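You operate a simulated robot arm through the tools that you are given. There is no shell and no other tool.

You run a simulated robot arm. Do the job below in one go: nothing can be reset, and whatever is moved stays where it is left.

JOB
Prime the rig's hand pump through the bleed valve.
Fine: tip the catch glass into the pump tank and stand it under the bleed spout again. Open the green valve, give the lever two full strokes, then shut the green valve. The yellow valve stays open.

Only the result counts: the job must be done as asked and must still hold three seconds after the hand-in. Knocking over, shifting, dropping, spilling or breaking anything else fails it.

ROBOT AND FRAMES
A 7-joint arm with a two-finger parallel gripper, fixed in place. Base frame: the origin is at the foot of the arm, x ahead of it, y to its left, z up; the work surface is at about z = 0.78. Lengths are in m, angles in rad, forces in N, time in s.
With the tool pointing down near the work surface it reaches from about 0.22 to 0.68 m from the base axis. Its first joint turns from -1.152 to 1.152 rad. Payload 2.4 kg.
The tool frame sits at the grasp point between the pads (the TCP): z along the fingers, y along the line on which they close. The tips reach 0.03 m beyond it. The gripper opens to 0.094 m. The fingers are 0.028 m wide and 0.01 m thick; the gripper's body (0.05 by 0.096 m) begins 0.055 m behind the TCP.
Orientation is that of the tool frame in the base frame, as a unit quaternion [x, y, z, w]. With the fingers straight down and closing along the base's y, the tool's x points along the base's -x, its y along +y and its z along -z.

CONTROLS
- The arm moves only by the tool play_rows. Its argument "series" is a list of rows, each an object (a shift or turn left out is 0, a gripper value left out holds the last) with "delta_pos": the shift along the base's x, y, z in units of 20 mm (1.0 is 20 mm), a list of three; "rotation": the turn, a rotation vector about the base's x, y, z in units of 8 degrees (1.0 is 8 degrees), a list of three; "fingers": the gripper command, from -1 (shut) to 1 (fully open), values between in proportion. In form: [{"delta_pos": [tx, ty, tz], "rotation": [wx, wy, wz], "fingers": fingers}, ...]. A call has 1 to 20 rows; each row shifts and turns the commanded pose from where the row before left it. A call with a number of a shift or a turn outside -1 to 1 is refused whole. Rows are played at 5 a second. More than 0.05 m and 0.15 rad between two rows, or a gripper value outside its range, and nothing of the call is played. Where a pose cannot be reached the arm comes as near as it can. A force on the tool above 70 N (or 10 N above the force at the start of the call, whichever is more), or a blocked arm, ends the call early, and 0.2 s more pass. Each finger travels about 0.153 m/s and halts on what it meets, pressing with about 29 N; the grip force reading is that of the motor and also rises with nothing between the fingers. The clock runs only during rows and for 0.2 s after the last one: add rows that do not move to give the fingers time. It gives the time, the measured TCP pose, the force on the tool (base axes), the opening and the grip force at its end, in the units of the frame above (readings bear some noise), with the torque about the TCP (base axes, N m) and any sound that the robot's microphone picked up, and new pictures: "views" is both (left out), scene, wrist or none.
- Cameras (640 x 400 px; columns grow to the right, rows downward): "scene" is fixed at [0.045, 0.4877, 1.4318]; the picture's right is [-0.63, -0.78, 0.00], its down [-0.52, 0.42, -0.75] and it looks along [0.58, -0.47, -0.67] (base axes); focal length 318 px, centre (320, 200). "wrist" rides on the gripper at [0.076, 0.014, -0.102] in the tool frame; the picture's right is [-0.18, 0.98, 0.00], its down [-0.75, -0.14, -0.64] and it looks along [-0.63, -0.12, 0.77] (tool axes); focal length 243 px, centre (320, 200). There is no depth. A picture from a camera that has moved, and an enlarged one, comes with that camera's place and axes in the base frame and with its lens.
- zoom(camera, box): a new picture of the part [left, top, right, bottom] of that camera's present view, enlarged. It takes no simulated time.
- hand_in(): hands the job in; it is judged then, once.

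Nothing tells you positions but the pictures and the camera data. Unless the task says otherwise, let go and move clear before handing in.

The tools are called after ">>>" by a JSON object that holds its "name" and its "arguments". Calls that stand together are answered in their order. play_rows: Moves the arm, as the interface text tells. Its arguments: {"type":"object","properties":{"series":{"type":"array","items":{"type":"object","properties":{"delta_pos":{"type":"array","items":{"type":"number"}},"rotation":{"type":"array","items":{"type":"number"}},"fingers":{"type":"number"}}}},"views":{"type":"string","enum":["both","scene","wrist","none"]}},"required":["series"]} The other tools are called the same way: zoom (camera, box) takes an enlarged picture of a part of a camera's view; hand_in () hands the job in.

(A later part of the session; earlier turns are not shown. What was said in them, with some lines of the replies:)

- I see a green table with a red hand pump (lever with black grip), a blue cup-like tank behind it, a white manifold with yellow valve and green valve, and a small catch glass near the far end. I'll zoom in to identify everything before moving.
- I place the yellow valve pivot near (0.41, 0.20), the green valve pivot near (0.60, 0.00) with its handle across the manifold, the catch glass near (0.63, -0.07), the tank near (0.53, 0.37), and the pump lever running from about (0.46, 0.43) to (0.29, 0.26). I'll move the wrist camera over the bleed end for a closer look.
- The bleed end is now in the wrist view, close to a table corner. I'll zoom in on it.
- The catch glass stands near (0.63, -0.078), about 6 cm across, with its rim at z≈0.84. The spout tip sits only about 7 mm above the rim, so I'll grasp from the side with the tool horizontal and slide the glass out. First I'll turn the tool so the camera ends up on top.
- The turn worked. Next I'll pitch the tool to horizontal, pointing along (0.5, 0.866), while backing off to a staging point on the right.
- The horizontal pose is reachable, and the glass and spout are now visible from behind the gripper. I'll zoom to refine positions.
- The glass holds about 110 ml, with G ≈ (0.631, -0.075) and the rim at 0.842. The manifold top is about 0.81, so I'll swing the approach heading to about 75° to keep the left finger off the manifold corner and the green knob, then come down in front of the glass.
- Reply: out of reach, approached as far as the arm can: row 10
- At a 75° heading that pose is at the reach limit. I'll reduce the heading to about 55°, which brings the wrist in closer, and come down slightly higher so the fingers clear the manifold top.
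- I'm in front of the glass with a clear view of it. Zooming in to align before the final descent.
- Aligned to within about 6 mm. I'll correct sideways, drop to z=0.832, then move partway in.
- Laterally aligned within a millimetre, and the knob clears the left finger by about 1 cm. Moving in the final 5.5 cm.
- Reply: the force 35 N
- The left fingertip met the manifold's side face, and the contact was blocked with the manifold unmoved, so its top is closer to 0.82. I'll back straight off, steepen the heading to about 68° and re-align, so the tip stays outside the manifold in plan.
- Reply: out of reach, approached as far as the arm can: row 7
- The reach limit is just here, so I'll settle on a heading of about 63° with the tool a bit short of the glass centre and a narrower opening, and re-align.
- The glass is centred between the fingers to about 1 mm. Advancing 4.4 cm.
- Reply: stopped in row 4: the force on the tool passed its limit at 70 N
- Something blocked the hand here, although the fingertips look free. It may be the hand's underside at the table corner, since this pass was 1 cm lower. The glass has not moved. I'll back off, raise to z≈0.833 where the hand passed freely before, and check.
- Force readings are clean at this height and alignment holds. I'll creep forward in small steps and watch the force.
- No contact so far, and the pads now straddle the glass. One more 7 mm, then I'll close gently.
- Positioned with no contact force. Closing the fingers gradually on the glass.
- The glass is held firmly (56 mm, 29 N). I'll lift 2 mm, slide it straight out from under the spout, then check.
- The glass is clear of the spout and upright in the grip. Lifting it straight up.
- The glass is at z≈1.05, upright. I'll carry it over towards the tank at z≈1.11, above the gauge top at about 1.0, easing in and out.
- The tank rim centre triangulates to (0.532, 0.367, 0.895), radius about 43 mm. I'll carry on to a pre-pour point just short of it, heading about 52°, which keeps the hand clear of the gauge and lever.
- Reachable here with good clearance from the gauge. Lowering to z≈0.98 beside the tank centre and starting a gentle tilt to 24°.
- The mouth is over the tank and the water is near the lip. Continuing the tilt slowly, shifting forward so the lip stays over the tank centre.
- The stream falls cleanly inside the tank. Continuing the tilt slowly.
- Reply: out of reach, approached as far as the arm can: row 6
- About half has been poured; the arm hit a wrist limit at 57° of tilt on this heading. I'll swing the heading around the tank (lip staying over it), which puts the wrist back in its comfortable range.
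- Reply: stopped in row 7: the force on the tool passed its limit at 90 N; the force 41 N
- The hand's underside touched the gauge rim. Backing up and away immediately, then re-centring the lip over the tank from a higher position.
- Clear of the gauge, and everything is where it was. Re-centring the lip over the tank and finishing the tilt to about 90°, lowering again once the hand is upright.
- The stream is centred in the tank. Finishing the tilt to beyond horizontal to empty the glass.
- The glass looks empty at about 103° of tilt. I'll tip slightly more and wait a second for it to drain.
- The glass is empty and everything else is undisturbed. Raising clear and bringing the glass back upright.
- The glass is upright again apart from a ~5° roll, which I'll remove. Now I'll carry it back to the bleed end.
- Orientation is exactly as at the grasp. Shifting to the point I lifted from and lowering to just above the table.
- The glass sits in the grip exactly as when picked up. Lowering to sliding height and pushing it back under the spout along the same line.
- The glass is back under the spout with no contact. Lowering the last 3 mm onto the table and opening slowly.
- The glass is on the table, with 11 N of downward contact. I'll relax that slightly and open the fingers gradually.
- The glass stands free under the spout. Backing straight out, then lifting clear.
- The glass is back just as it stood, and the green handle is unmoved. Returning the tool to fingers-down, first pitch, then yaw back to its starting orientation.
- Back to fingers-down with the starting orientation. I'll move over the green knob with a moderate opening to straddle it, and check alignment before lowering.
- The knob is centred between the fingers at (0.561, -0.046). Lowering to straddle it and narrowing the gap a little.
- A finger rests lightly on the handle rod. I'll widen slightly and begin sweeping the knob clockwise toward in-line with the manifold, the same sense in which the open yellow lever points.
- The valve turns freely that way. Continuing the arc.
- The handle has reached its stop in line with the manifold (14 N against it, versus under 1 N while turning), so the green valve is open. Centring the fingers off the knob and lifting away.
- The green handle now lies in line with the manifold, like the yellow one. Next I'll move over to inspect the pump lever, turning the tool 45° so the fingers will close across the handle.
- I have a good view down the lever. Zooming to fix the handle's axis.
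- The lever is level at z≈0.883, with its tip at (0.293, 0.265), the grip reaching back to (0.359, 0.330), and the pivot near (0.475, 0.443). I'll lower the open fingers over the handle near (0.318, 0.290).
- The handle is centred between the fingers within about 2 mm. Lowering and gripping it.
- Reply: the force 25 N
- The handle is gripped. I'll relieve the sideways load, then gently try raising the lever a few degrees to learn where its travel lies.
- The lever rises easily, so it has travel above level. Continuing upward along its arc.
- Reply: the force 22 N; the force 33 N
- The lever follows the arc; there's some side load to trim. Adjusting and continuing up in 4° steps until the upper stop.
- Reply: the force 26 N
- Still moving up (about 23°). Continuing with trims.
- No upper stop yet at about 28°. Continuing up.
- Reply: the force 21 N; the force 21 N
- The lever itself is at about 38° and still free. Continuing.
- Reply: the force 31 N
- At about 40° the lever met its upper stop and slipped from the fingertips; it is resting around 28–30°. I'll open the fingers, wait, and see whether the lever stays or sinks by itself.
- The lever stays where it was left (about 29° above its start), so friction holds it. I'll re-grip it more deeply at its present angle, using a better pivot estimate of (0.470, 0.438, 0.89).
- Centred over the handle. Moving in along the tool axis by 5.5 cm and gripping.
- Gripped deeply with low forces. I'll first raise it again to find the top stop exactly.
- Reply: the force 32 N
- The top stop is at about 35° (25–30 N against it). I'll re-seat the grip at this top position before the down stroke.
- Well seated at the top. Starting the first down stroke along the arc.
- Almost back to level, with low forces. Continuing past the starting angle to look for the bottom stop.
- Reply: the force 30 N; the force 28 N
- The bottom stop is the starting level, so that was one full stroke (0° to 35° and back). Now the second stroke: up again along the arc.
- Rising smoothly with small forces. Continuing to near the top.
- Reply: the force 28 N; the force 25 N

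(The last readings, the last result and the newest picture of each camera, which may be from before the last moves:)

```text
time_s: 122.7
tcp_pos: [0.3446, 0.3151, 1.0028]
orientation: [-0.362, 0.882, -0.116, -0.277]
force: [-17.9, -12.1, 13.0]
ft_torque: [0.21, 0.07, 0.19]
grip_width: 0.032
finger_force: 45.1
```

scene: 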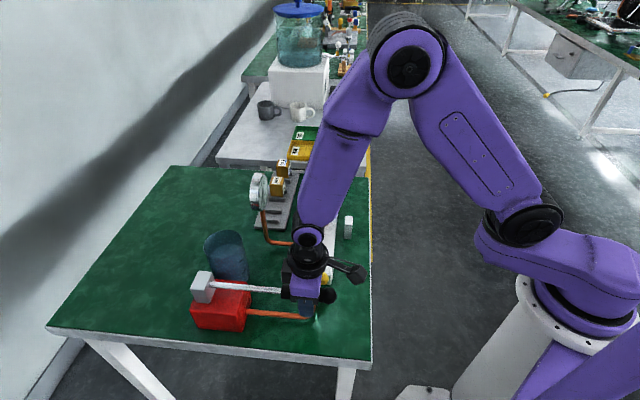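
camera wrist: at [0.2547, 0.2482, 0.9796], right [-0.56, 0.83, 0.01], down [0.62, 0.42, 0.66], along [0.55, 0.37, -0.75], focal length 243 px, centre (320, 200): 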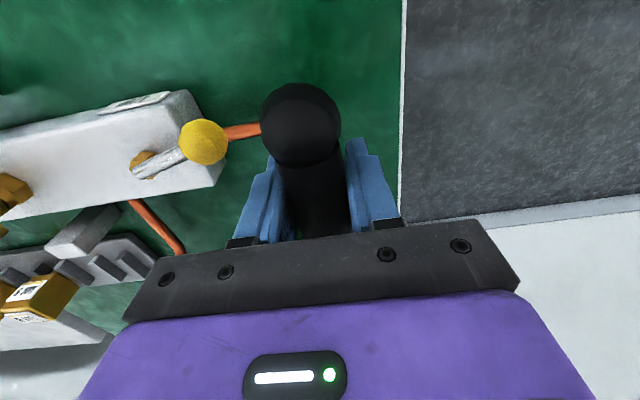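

Not at the top stop yet; the load is purely along the lever. Trimming that and easing up to the stop.

>>> {"name": "play_rows", "arguments": {"series": [{"delta_pos": [0.05, 0.05, 0.385], "rotation": [-0.177, 0.177, 0]}, {"delta_pos": [0, 0, 0]}, {"delta_pos": [0, 0, 0]}], "views": "none"}}

>>> {"name": "play_rows", "arguments": {"series": [{"delta_pos": [0.08, 0.08, 0.2], "rotation": [-0.1, 0.1, 0]}, {"delta_pos": [0, 0, 0]}, {"delta_pos": [0, 0, 0]}], "views": "scene"}}

>>> {"name": "zoom", "arguments": {"camera": "scene", "box": [160, 220, 380, 360]}}

```text
time_s: 123.5
tcp_pos: [0.3468, 0.3183, 1.0094]
orientation: [-0.361, 0.879, -0.121, -0.289]
force: [-6.9, 2.5, -30.5]
ft_torque: [0.03, 0.09, 0.21]
grip_width: 0.0325
finger_force: 44.8
```

```text
time_s: 124.3
tcp_pos: [0.3483, 0.3193, 1.0129]
orientation: [-0.359, 0.875, -0.125, -0.299]
force: [-10.5, -0.9, -28.4]
ft_torque: [0.23, -0.03, 0.19]
grip_width: 0.032
finger_force: 45.2
```

scene: 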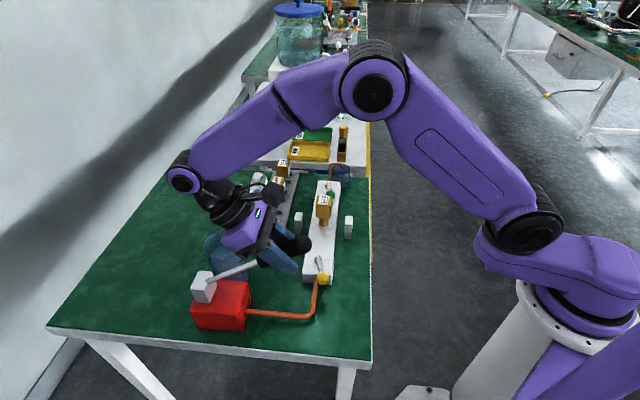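

```text
2.86 times, centred on (270, 290) of scene
camera zoom: at [0.045, 0.4879, 1.4317], right [-0.63, -0.78, 0.0], down [-0.52, 0.42, -0.75], along [0.58, -0.47, -0.67], focal length 908 px, centre (463, -57)
```

zoom: 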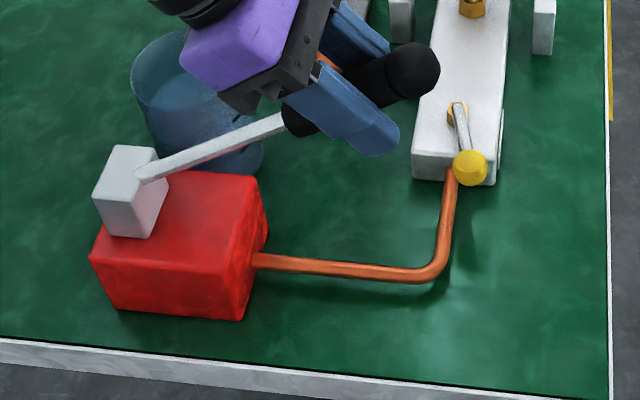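

At the top stop again (30 N). Now the second down stroke.

>>> {"name": "play_rows", "arguments": {"series": [{"delta_pos": [-0.32, -0.32, -0.75], "rotation": [0.371, -0.371, 0]}, {"delta_pos": [-0.246, -0.246, -0.634], "rotation": [0.371, -0.371, 0]}, {"delta_pos": [-0.215, -0.215, -0.6575], "rotation": [0.371, -0.371, 0]}, {"delta_pos": [-0.181, -0.181, -0.676], "rotation": [0.371, -0.371, 0]}, {"delta_pos": [0, 0, 0]}], "views": "none"}}

>>> {"name": "play_rows", "arguments": {"series": [{"delta_pos": [-0.148, -0.148, -0.694], "rotation": [0.371, -0.371, 0]}, {"delta_pos": [-0.1135, -0.1135, -0.705], "rotation": [0.371, -0.371, 0]}, {"delta_pos": [-0.0785, -0.0785, -0.715], "rotation": [0.371, -0.371, 0]}, {"delta_pos": [0, 0, 0]}], "views": "none"}}

>>> {"name": "play_rows", "arguments": {"series": [{"delta_pos": [-0.0425, -0.0425, -0.7215], "rotation": [0.354, -0.354, 0]}, {"delta_pos": [-0.007, -0.007, -0.723], "rotation": [0.354, -0.354, 0]}, {"delta_pos": [0, 0, -0.2], "rotation": [0.1, -0.1, 0]}, {"delta_pos": [0, 0, 0]}, {"delta_pos": [0, 0, 0]}], "views": "both"}}

>>> {"name": "zoom", "arguments": {"camera": "scene", "box": [160, 220, 380, 360]}}

```text
time_s: 125.5
tcp_pos: [0.3281, 0.3003, 0.9614]
orientation: [-0.373, 0.909, -0.071, -0.169]
force: [-6.3, 8.3, -6.2]
ft_torque: [-0.48, 0.53, 0.21]
grip_width: 0.032
finger_force: 45.1
```

```text
time_s: 126.5
tcp_pos: [0.3213, 0.2931, 0.9196]
orientation: [-0.379, 0.923, -0.028, -0.066]
force: [-11.5, 14.9, -1.9]
ft_torque: [0.09, -0.12, 0.3]
grip_width: 0.0318
finger_force: 45.1
```

```text
time_s: 127.7
tcp_pos: [0.32, 0.2926, 0.8859]
orientation: [-0.38, 0.925, 0.003, 0.008]
force: [-4.4, 2.9, 30.0]
ft_torque: [0.18, -0.17, 0.3]
grip_width: 0.0322
finger_force: 45.3
camera wrist: at [0.254, 0.2474, 0.9856], right [-0.56, 0.83, 0.0], down [0.63, 0.42, 0.66], along [0.54, 0.37, -0.76], focal length 243 px, centre (320, 200)
```

scene: 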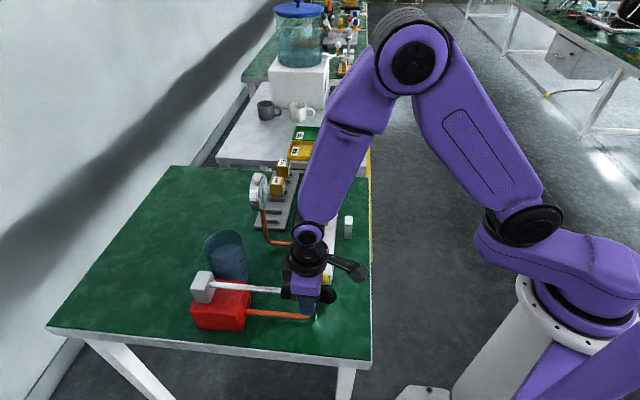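
wrist: 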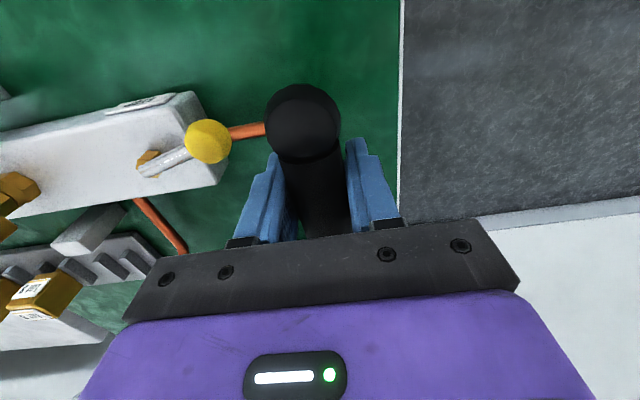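

```text
2.86 times, centred on (270, 290) of scene
camera zoom: at [0.0446, 0.4875, 1.4319], right [-0.63, -0.78, 0.0], down [-0.52, 0.42, -0.75], along [0.58, -0.47, -0.67], focal length 908 px, centre (463, -57)
```

zoom: 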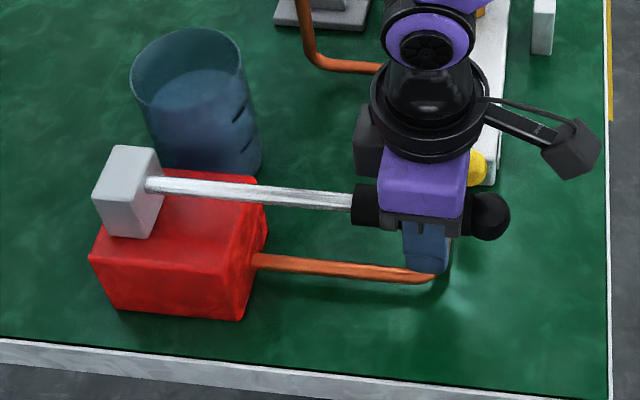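

Two full strokes done, and the lever is back at its bottom stop. Releasing the handle and lifting straight up.

>>> {"name": "play_rows", "arguments": {"series": [{"fingers": -0.2}, {"fingers": 0.1}, {"fingers": 0.4}, {"fingers": 0.4}, {"delta_pos": [0, 0, 0.5]}, {"delta_pos": [0, 0, 1]}, {"delta_pos": [0, 0, 1]}, {"delta_pos": [0, 0, 1]}, {"delta_pos": [0, 0, 1]}, {"delta_pos": [0, 0, 1]}, {"delta_pos": [0, 0, 1]}, {"delta_pos": [0, 0, 1]}, {"delta_pos": [0, 0, 0]}], "views": "both"}}

>>> {"name": "zoom", "arguments": {"camera": "scene", "box": [160, 220, 380, 360]}}

>>> {"name": "zoom", "arguments": {"camera": "scene", "box": [290, 130, 410, 215]}}

```text
time_s: 130.5
tcp_pos: [0.3202, 0.2921, 1.0364]
orientation: [-0.38, 0.925, 0.003, 0.006]
force: [-0.1, -0.2, 0.2]
ft_torque: [0.02, 0.0, -0.01]
grip_width: 0.0658
finger_force: 0.2
camera wrist: at [0.2549, 0.2484, 1.1369], right [-0.56, 0.83, 0.0], down [0.63, 0.42, 0.65], along [0.54, 0.37, -0.76], focal length 243 px, centre (320, 200)
```

scene: 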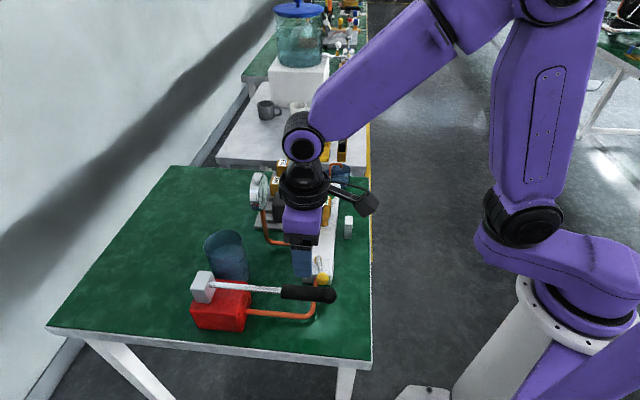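
wrist: 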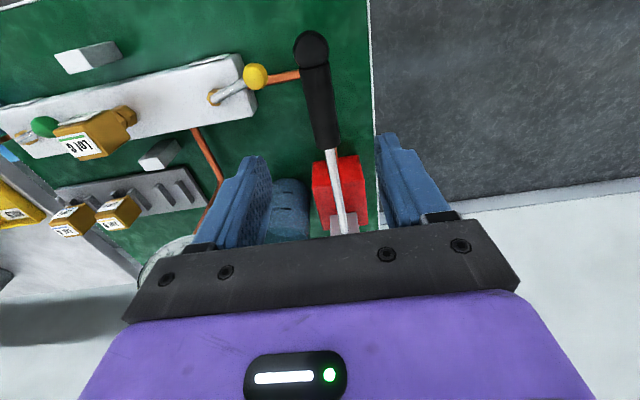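

```text
2.86 times, centred on (270, 290) of scene
camera zoom: at [0.045, 0.4877, 1.4318], right [-0.63, -0.78, 0.0], down [-0.52, 0.42, -0.75], along [0.58, -0.47, -0.67], focal length 908 px, centre (463, -57)
```

zoom: 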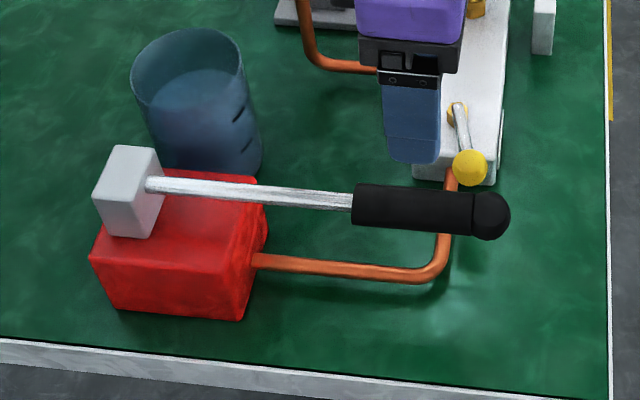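

```text
4.71 times, centred on (350, 172) of scene
camera zoom: at [0.045, 0.4877, 1.4318], right [-0.63, -0.78, 0.0], down [-0.52, 0.42, -0.75], along [0.58, -0.47, -0.67], focal length 1496 px, centre (179, 329)
```

zoom: 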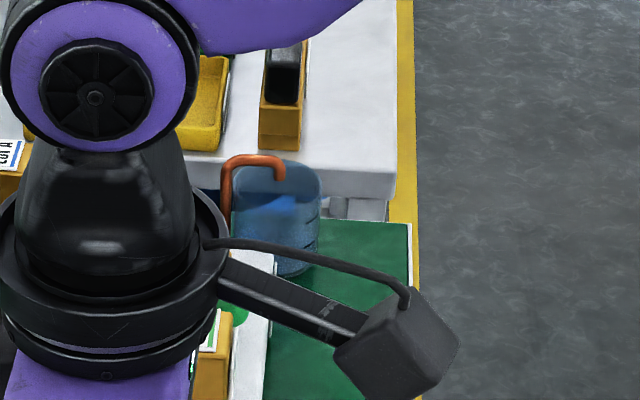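

The lever is back at its start position. Moving to the green valve and checking the catch glass on the way.

>>> {"name": "play_rows", "arguments": {"series": [{"delta_pos": [0.66, -0.95, 0.1], "rotation": [0, 0, -0.43]}, {"delta_pos": [0.66, -0.95, 0.1], "rotation": [0, 0, -0.43]}, {"delta_pos": [0.66, -0.95, 0], "rotation": [0, 0, -0.43]}, {"delta_pos": [0.66, -0.95, 0], "rotation": [0, 0, -0.43]}, {"delta_pos": [0.66, -0.95, 0], "rotation": [0, 0, -0.43]}, {"delta_pos": [0.66, -0.95, 0], "rotation": [0, 0, -0.43]}, {"delta_pos": [0.66, -0.95, 0], "rotation": [0, 0, -0.43]}, {"delta_pos": [0.66, -0.95, 0], "rotation": [0, 0, -0.43]}, {"delta_pos": [0.66, -0.95, 0], "rotation": [0, 0, -0.43]}, {"delta_pos": [0.66, -0.95, 0], "rotation": [0, 0, -0.43]}, {"delta_pos": [0.66, -0.95, 0], "rotation": [0, 0, -0.43]}, {"delta_pos": [0.66, -0.95, 0], "rotation": [0, 0, -0.43]}, {"delta_pos": [0.66, -0.95, 0], "rotation": [0, 0, -0.43]}, {"delta_pos": [0, 0, 0]}], "views": "both"}}

>>> {"name": "zoom", "arguments": {"camera": "wrist", "box": [200, 60, 440, 230]}}

>>> {"name": "zoom", "arguments": {"camera": "scene", "box": [290, 130, 410, 215]}}

```text
time_s: 133.5
tcp_pos: [0.4934, 0.0432, 1.0364]
orientation: [0.001, 1.0, 0.0, 0.006]
force: [0.5, 0.8, 0.0]
ft_torque: [0.02, 0.02, 0.02]
grip_width: 0.0658
finger_force: 0.1
camera wrist: at [0.4143, 0.0578, 1.1358], right [0.19, 0.98, 0.0], down [0.74, -0.14, 0.65], along [0.64, -0.12, -0.76], focal length 243 px, centre (320, 200)
```

scene: 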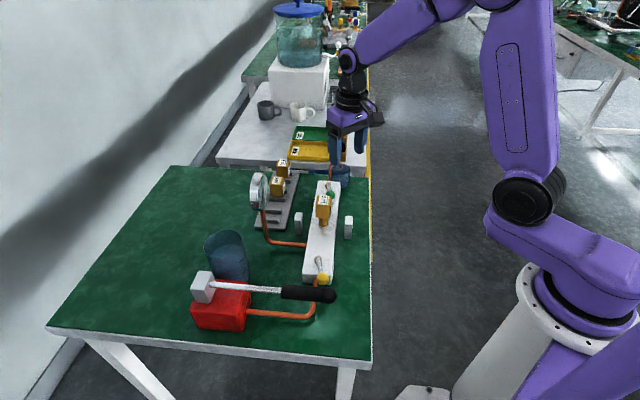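
wrist: 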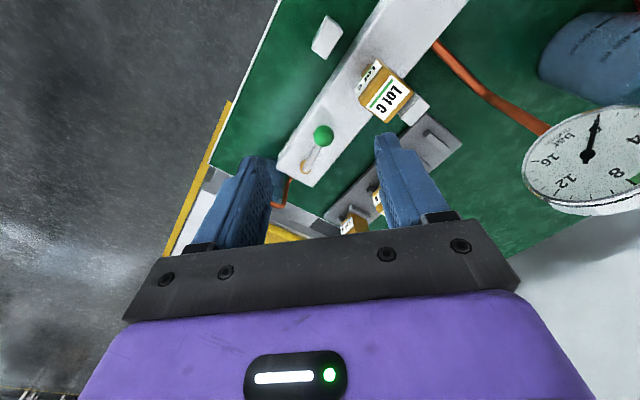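

```text
2.35 times, centred on (320, 145) of wrist
camera zoom: at [0.4143, 0.0578, 1.1358], right [0.19, 0.98, 0.0], down [0.74, -0.14, 0.65], along [0.64, -0.12, -0.76], focal length 571 px, centre (320, 329)
```

zoom: 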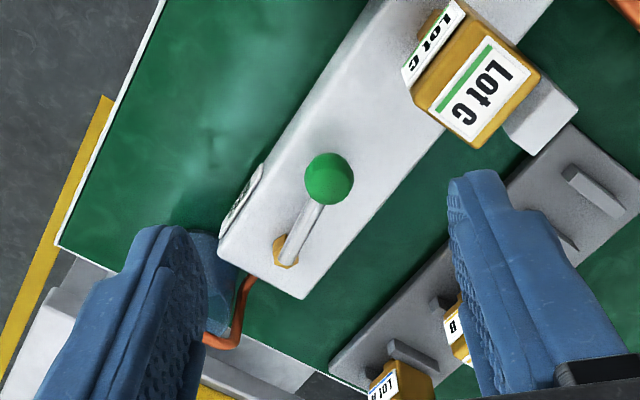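

```text
4.71 times, centred on (350, 172) of scene
camera zoom: at [0.045, 0.4877, 1.4318], right [-0.63, -0.78, 0.0], down [-0.52, 0.42, -0.75], along [0.58, -0.47, -0.67], focal length 1496 px, centre (179, 329)
```

zoom: 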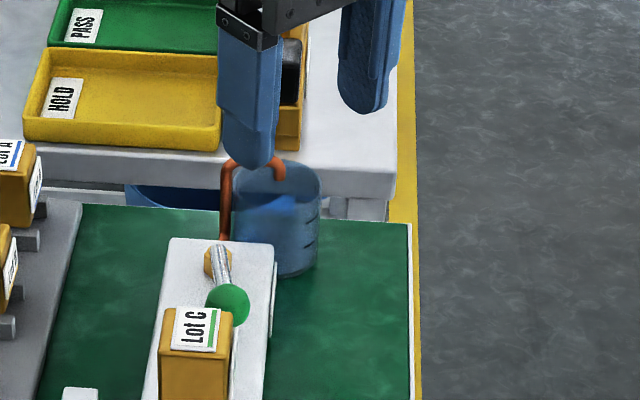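

Green handle still in line. I'll look more closely at the glass to see whether the strokes bled water into it.

>>> {"name": "zoom", "arguments": {"camera": "scene", "box": [325, 155, 365, 185]}}

>>> {"name": "zoom", "arguments": {"camera": "scene", "box": [195, 220, 255, 290]}}

>>> {"name": "zoom", "arguments": {"camera": "wrist", "box": [510, 90, 640, 230]}}

```text
13.33 times, centred on (345, 170) of scene
camera zoom: at [0.045, 0.4877, 1.4318], right [-0.63, -0.78, 0.0], down [-0.52, 0.42, -0.75], along [0.58, -0.47, -0.67], focal length 4240 px, centre (-13, 600)
```

zoom: 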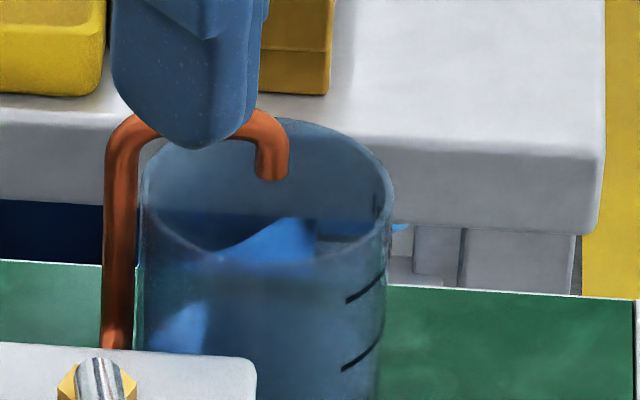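

```text
5.71 times, centred on (225, 255) of scene
camera zoom: at [0.045, 0.4877, 1.4318], right [-0.63, -0.78, 0.0], down [-0.52, 0.42, -0.75], along [0.58, -0.47, -0.67], focal length 1817 px, centre (863, -114)
```

zoom: 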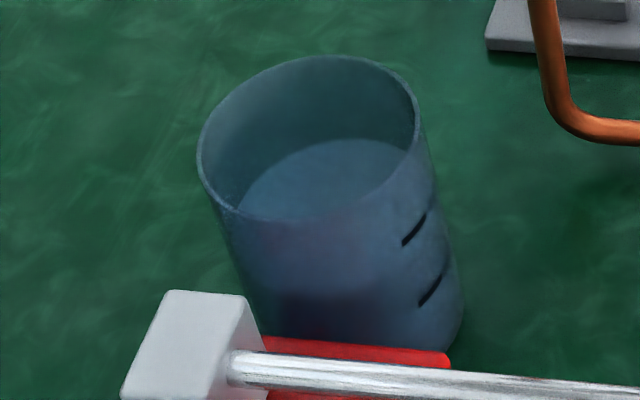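

```text
2.86 times, centred on (575, 160) of wrist
camera zoom: at [0.4143, 0.0578, 1.1358], right [0.19, 0.98, 0.0], down [0.74, -0.14, 0.65], along [0.64, -0.12, -0.76], focal length 693 px, centre (-409, 314)
```

zoom: 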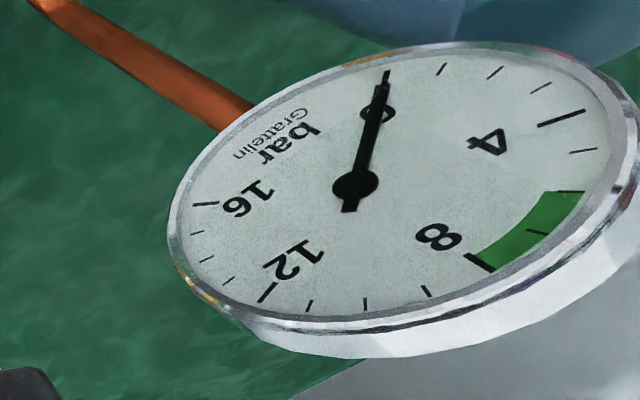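

I can't tell from here, so I'll move over for a direct look into the glass.

>>> {"name": "play_rows", "arguments": {"series": [{"delta_pos": [0.1, -0.9, -0.3], "fingers": 0.2}, {"delta_pos": [0.1, -0.9, -0.3]}, {"delta_pos": [0.1, -0.9, -0.3]}, {"delta_pos": [0.1, -0.9, -0.3]}, {"delta_pos": [0.1, -0.9, -0.3]}, {"delta_pos": [0, -0.5, -0.3]}, {"delta_pos": [0, 0, 0]}], "views": "wrist"}}

>>> {"name": "zoom", "arguments": {"camera": "wrist", "box": [270, 120, 390, 220]}}

```text
time_s: 135.1
tcp_pos: [0.5029, -0.055, 1.0032]
orientation: [0.001, 1.0, 0.0, 0.007]
force: [0.1, -0.2, -0.3]
ft_torque: [0.0, -0.01, 0.01]
grip_width: 0.0566
finger_force: 0.0
camera wrist: at [0.4236, -0.0413, 1.1019], right [0.19, 0.98, 0.0], down [0.74, -0.14, 0.65], along [0.64, -0.12, -0.76], focal length 243 px, centre (320, 200)
```

wrist: 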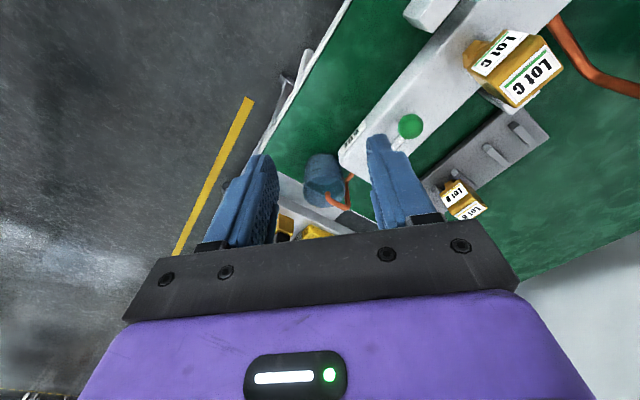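

```text
4.00 times, centred on (330, 170) of wrist
camera zoom: at [0.4236, -0.0413, 1.1019], right [0.19, 0.98, 0.0], down [0.74, -0.14, 0.65], along [0.64, -0.12, -0.76], focal length 970 px, centre (280, 320)
```

zoom: 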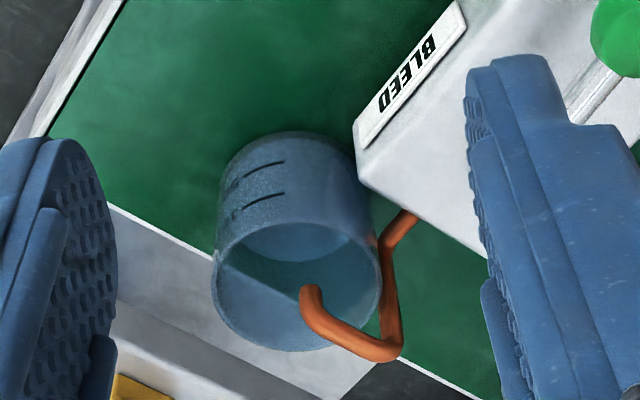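

There is now a shallow pool of water in the glass, so the strokes bled through. Next I'll close the green valve: moving over its knob near (0.554, 0.038).

>>> {"name": "play_rows", "arguments": {"series": [{"delta_pos": [0.5, 0.93, 0]}, {"delta_pos": [0.5, 0.93, 0]}, {"delta_pos": [0.5, 0.93, 0]}, {"delta_pos": [0.5, 0.93, 0]}, {"delta_pos": [0.5, 0.93, 0]}, {"delta_pos": [0, 0, -1]}, {"delta_pos": [0, 0, -1]}, {"delta_pos": [0, 0, -1]}, {"delta_pos": [0, 0, -0.9]}, {"delta_pos": [0, 0, 0]}], "views": "both"}}

>>> {"name": "zoom", "arguments": {"camera": "wrist", "box": [200, 60, 440, 230]}}

```text
time_s: 137.3
tcp_pos: [0.5528, 0.037, 0.9251]
orientation: [0.002, 1.0, 0.0, 0.007]
force: [0.5, -0.7, 0.8]
ft_torque: [0.0, 0.0, 0.0]
grip_width: 0.0565
finger_force: 0.2
camera wrist: at [0.4737, 0.0503, 1.0253], right [0.19, 0.98, 0.0], down [0.74, -0.14, 0.65], along [0.64, -0.12, -0.76], focal length 243 px, centre (320, 200)
```

scene: 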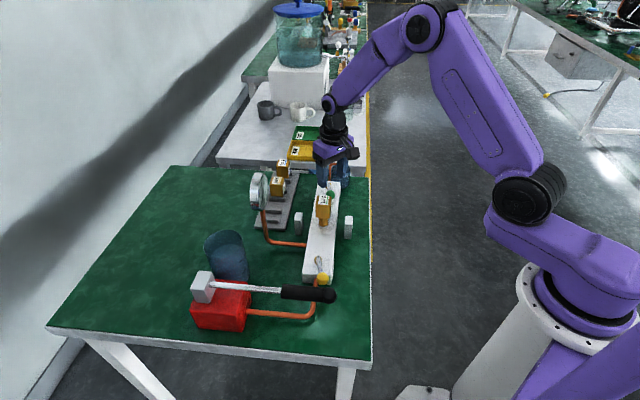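
wrist: 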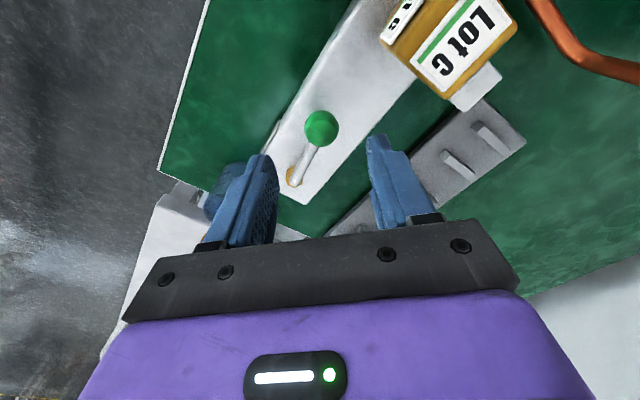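

```text
2.35 times, centred on (320, 145) of wrist
camera zoom: at [0.4737, 0.0503, 1.0253], right [0.19, 0.98, 0.0], down [0.74, -0.14, 0.65], along [0.64, -0.12, -0.76], focal length 571 px, centre (320, 329)
```

zoom: 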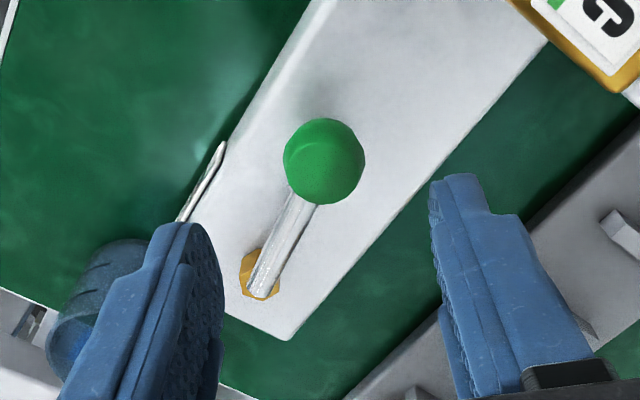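

Knob centred at (0.554, 0.037). Lowering to straddle it, then sweeping it back counter-clockwise.

>>> {"name": "play_rows", "arguments": {"series": [{"delta_pos": [0, 0, -0.9]}, {"delta_pos": [0, 0, -0.9]}, {"delta_pos": [0, 0, -0.9]}, {"delta_pos": [0, 0, -0.6]}, {"delta_pos": [0, 0, 0], "fingers": 0.06}, {"delta_pos": [0, 0, 0]}], "views": "wrist"}}

>>> {"name": "play_rows", "arguments": {"series": [{"delta_pos": [-0.18, -0.62, 0]}, {"delta_pos": [-0.18, -0.62, 0]}, {"delta_pos": [-0.23, -0.73, 0]}, {"delta_pos": [-0.035, -0.765, 0]}, {"delta_pos": [0, 0, 0]}], "views": "both"}}

>>> {"name": "zoom", "arguments": {"camera": "wrist", "box": [200, 60, 440, 230]}}

```text
time_s: 138.7
tcp_pos: [0.5523, 0.0382, 0.8589]
orientation: [0.001, 1.0, 0.0, 0.007]
force: [-0.3, -1.2, 0.0]
ft_torque: [0.0, -0.01, -0.02]
grip_width: 0.0497
finger_force: 0.1
camera wrist: at [0.474, 0.0522, 0.9578], right [0.19, 0.98, 0.0], down [0.74, -0.14, 0.65], along [0.64, -0.12, -0.76], focal length 243 px, centre (320, 200)
```

wrist: 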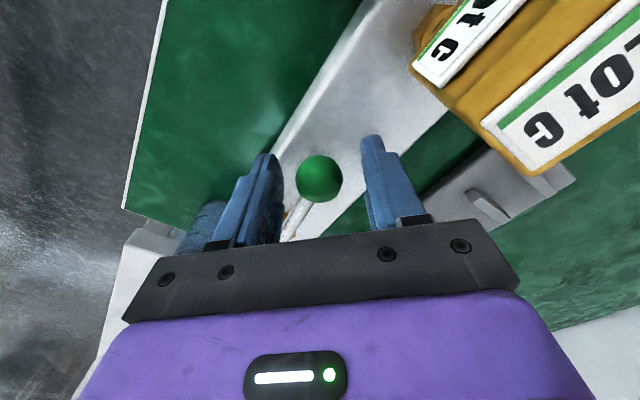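

```text
time_s: 139.9
tcp_pos: [0.5387, -0.0182, 0.8577]
orientation: [0.001, 1.0, 0.0, 0.007]
force: [-0.7, 1.1, 0.7]
ft_torque: [0.04, -0.03, -0.03]
grip_width: 0.0499
finger_force: 0.6
camera wrist: at [0.4605, -0.0037, 0.9577], right [0.19, 0.98, 0.0], down [0.74, -0.14, 0.65], along [0.64, -0.12, -0.76], focal length 243 px, centre (320, 200)
```

scene: 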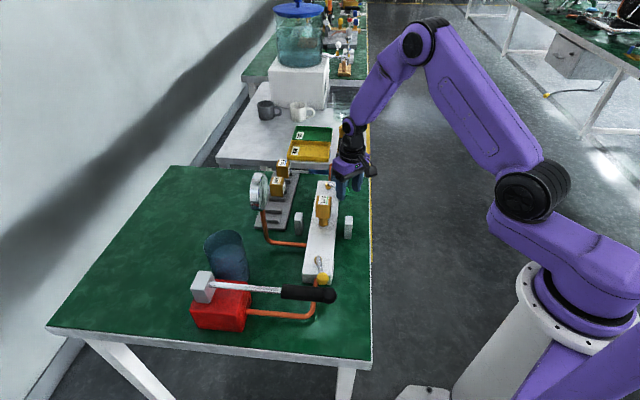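
wrist: 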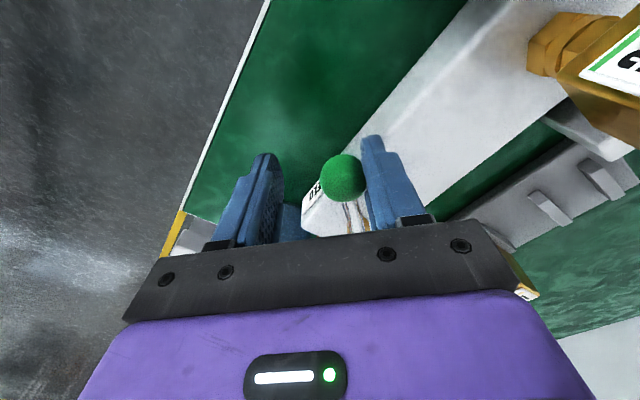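

```text
2.35 times, centred on (320, 145) of wrist
camera zoom: at [0.4605, -0.0037, 0.9577], right [0.19, 0.98, 0.0], down [0.74, -0.14, 0.65], along [0.64, -0.12, -0.76], focal length 571 px, centre (320, 329)
```

zoom: 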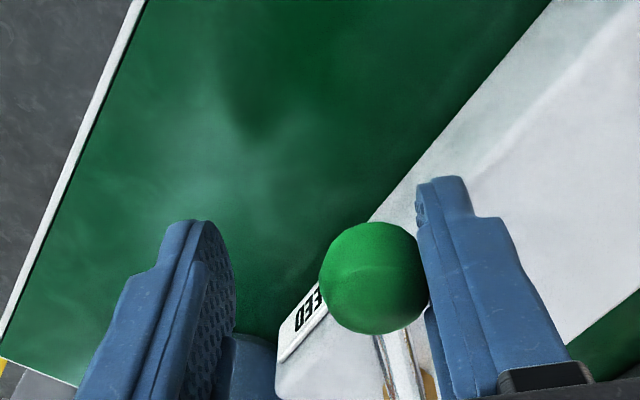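

The knob is following smoothly and is halfway round. Completing the arc until the stop is felt.

>>> {"name": "play_rows", "arguments": {"series": [{"delta_pos": [0.165, -0.75, 0]}, {"delta_pos": [0.355, -0.68, 0]}, {"delta_pos": [0.52, -0.5, 0]}, {"delta_pos": [0, 0, 0]}, {"delta_pos": [0, 0, 0]}], "views": "both"}}

>>> {"name": "zoom", "arguments": {"camera": "wrist", "box": [200, 60, 440, 230]}}

```text
time_s: 141.1
tcp_pos: [0.5567, -0.055, 0.8557]
orientation: [-0.001, 1.0, 0.0, 0.002]
force: [-18.8, 11.0, -1.5]
ft_torque: [0.1, 0.27, 0.67]
grip_width: 0.0559
finger_force: 5.5
camera wrist: at [0.4801, -0.0415, 0.9574], right [0.18, 0.98, 0.0], down [0.75, -0.14, 0.65], along [0.63, -0.12, -0.76], focal length 243 px, centre (320, 200)
```

scene: 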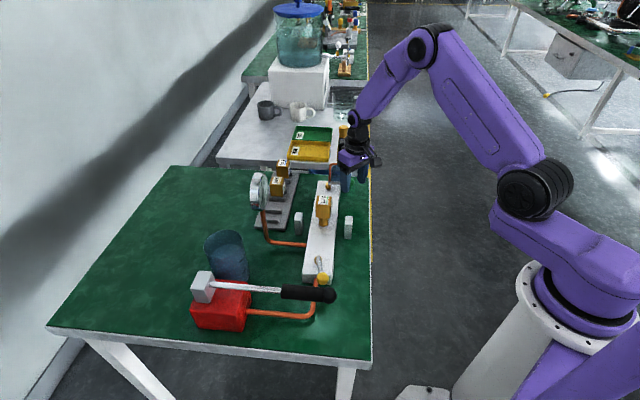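
wrist: 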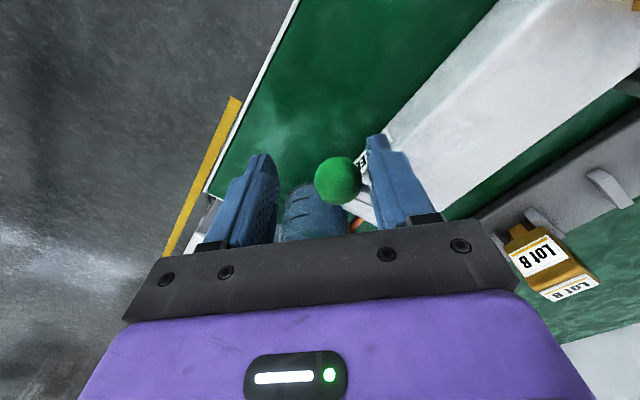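

```text
2.35 times, centred on (320, 145) of wrist
camera zoom: at [0.4801, -0.0415, 0.9574], right [0.18, 0.98, 0.0], down [0.75, -0.14, 0.65], along [0.63, -0.12, -0.76], focal length 571 px, centre (320, 329)
```

zoom: 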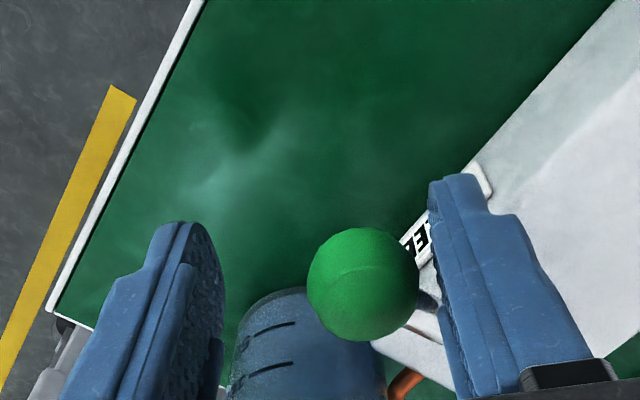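

The knob is back at its original shut position (0.561, -0.047), held against the stop. Backing the finger off and lifting clear.

>>> {"name": "play_rows", "arguments": {"series": [{"delta_pos": [-0.15, 0.35, 0]}, {"delta_pos": [0, 0, 0], "fingers": 0.25}, {"delta_pos": [0, 0, 0]}, {"delta_pos": [0, 0, 0.5]}, {"delta_pos": [0, 0, 1]}, {"delta_pos": [0, 0, 1]}, {"delta_pos": [0, 0, 1]}, {"delta_pos": [0, 0, 1]}, {"delta_pos": [0, 0, 1]}, {"delta_pos": [-0.7, 0, 1]}, {"delta_pos": [-0.9, 0, 1]}, {"delta_pos": [-0.9, 0, 0.5]}, {"delta_pos": [0, 0, 0]}], "views": "both"}}

>>> {"name": "zoom", "arguments": {"camera": "wrist", "box": [200, 60, 440, 230]}}

>>> {"name": "zoom", "arguments": {"camera": "scene", "box": [290, 130, 410, 215]}}

>>> {"name": "zoom", "arguments": {"camera": "scene", "box": [160, 220, 380, 360]}}

```text
time_s: 143.9
tcp_pos: [0.5047, -0.0482, 1.0186]
orientation: [0.001, 1.0, 0.0, 0.007]
force: [-1.5, 0.3, 0.2]
ft_torque: [0.03, -0.01, -0.01]
grip_width: 0.0587
finger_force: 0.0
camera wrist: at [0.4273, -0.0333, 1.1181], right [0.19, 0.98, 0.0], down [0.74, -0.14, 0.65], along [0.64, -0.12, -0.76], focal length 243 px, centre (320, 200)
```

scene: 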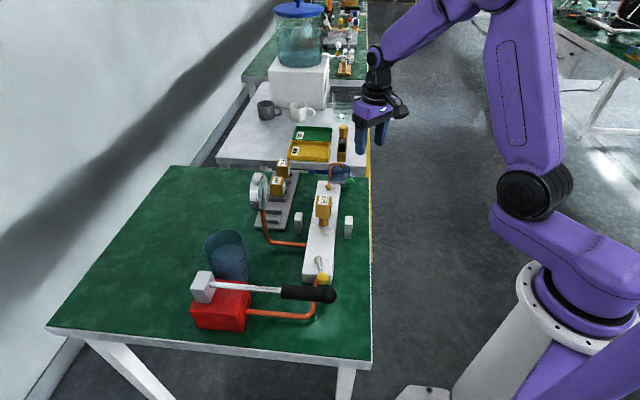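
wrist: 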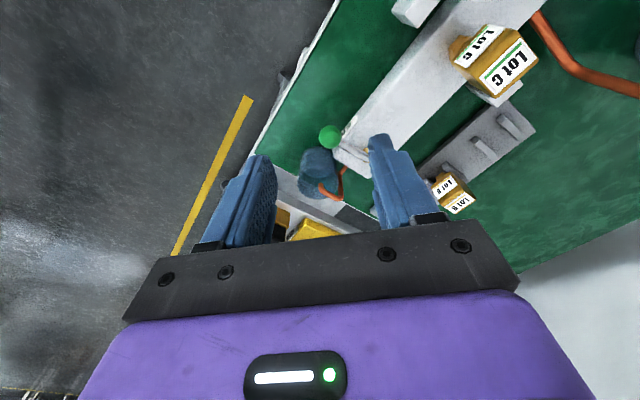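

```text
2.35 times, centred on (320, 145) of wrist
camera zoom: at [0.4273, -0.0333, 1.1181], right [0.19, 0.98, 0.0], down [0.74, -0.14, 0.65], along [0.64, -0.12, -0.76], focal length 571 px, centre (320, 329)
```

zoom: 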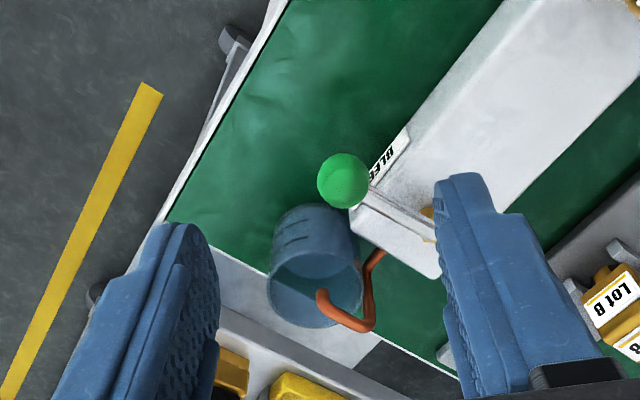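

```text
4.71 times, centred on (350, 172) of scene
camera zoom: at [0.045, 0.4877, 1.4318], right [-0.63, -0.78, 0.0], down [-0.52, 0.42, -0.75], along [0.58, -0.47, -0.67], focal length 1496 px, centre (179, 329)
```

zoom: 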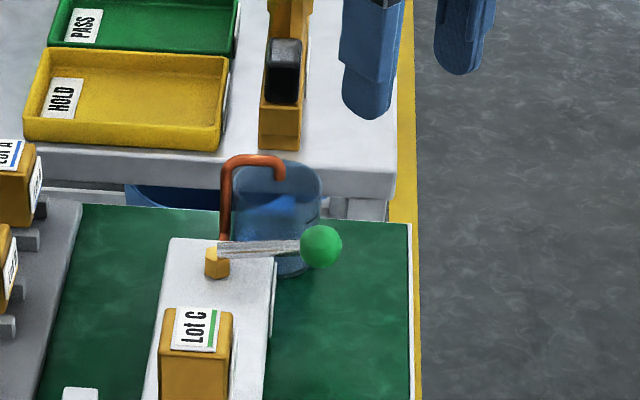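

```text
2.86 times, centred on (270, 290) of scene
camera zoom: at [0.045, 0.4877, 1.4318], right [-0.63, -0.78, 0.0], down [-0.52, 0.42, -0.75], along [0.58, -0.47, -0.67], focal length 908 px, centre (463, -57)
```

zoom: 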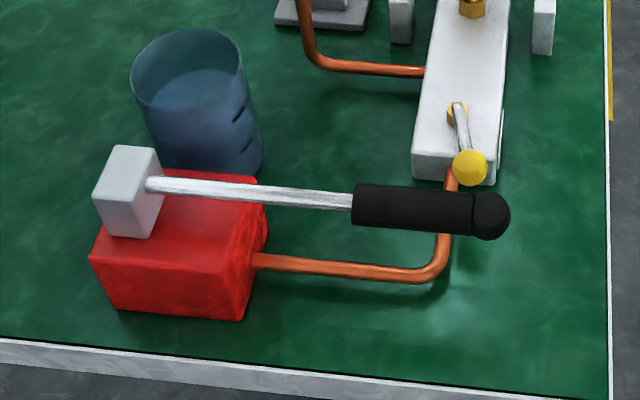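

Everything looks right: green handle back at its shut angle, yellow untouched, lever down, glass under the spout. One last closer look at the glass before handing in.

>>> {"name": "zoom", "arguments": {"camera": "wrist", "box": [280, 110, 380, 210]}}

>>> {"name": "zoom", "arguments": {"camera": "scene", "box": [325, 155, 365, 185]}}

>>> {"name": "zoom", "arguments": {"camera": "scene", "box": [240, 150, 340, 215]}}

```text
4.00 times, centred on (330, 160) of wrist
camera zoom: at [0.4273, -0.0333, 1.1181], right [0.19, 0.98, 0.0], down [0.74, -0.14, 0.65], along [0.64, -0.12, -0.76], focal length 970 px, centre (280, 360)
```

zoom: 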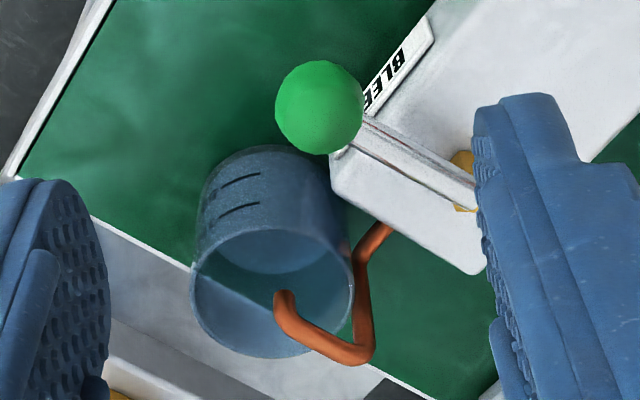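

```text
13.33 times, centred on (345, 170) of scene
camera zoom: at [0.045, 0.4877, 1.4318], right [-0.63, -0.78, 0.0], down [-0.52, 0.42, -0.75], along [0.58, -0.47, -0.67], focal length 4240 px, centre (-13, 600)
```

zoom: 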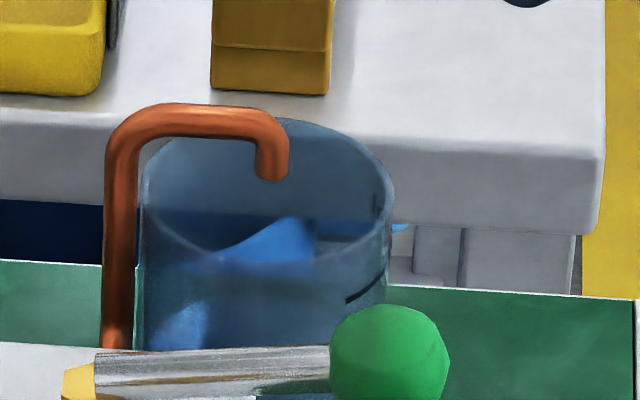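

```text
6.15 times, centred on (290, 182) of scene
camera zoom: at [0.045, 0.4877, 1.4318], right [-0.63, -0.78, 0.0], down [-0.52, 0.42, -0.75], along [0.58, -0.47, -0.67], focal length 1957 px, centre (505, 308)
```

zoom: 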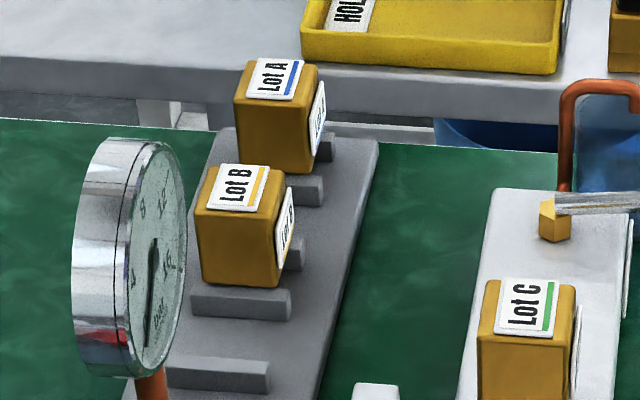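

The glass stands under the spout with a little bled water in it. Green is shut, yellow is open, the lever is down, and the gauge and the lot parts look as they did before. The arm is clear, so I'm handing in.

>>> {"name": "hand_in", "arguments": {}}

```text
The job is handed in.
```

The pump is primed as asked and the job is handed in; no result has come back yet.

- **Catch glass:** I tipped it into the pump tank and stood it back where it was, under the bleed spout. It now holds a little bled water.
- **Green valve:** I opened it to its stop for the strokes, then shut it again. The knob is back at its original position.
- **Lever:** I gave it two full strokes between its stops, about 35° of travel, and left it at the bottom, where it started. During the first upstroke the handle slipped from the fingers near the top. I re-gripped it and took it to the stop before bringing it down.
- **Yellow valve:** I didn't touch it, and it is still open.

While working, the gripper touched the manifold's side face, one unidentified spot near the table corner, and the gauge rim. Each time the arm stopped or I backed it off. I saw nothing moved or spilled afterwards, and the gauge and lot parts look as they did at the start.
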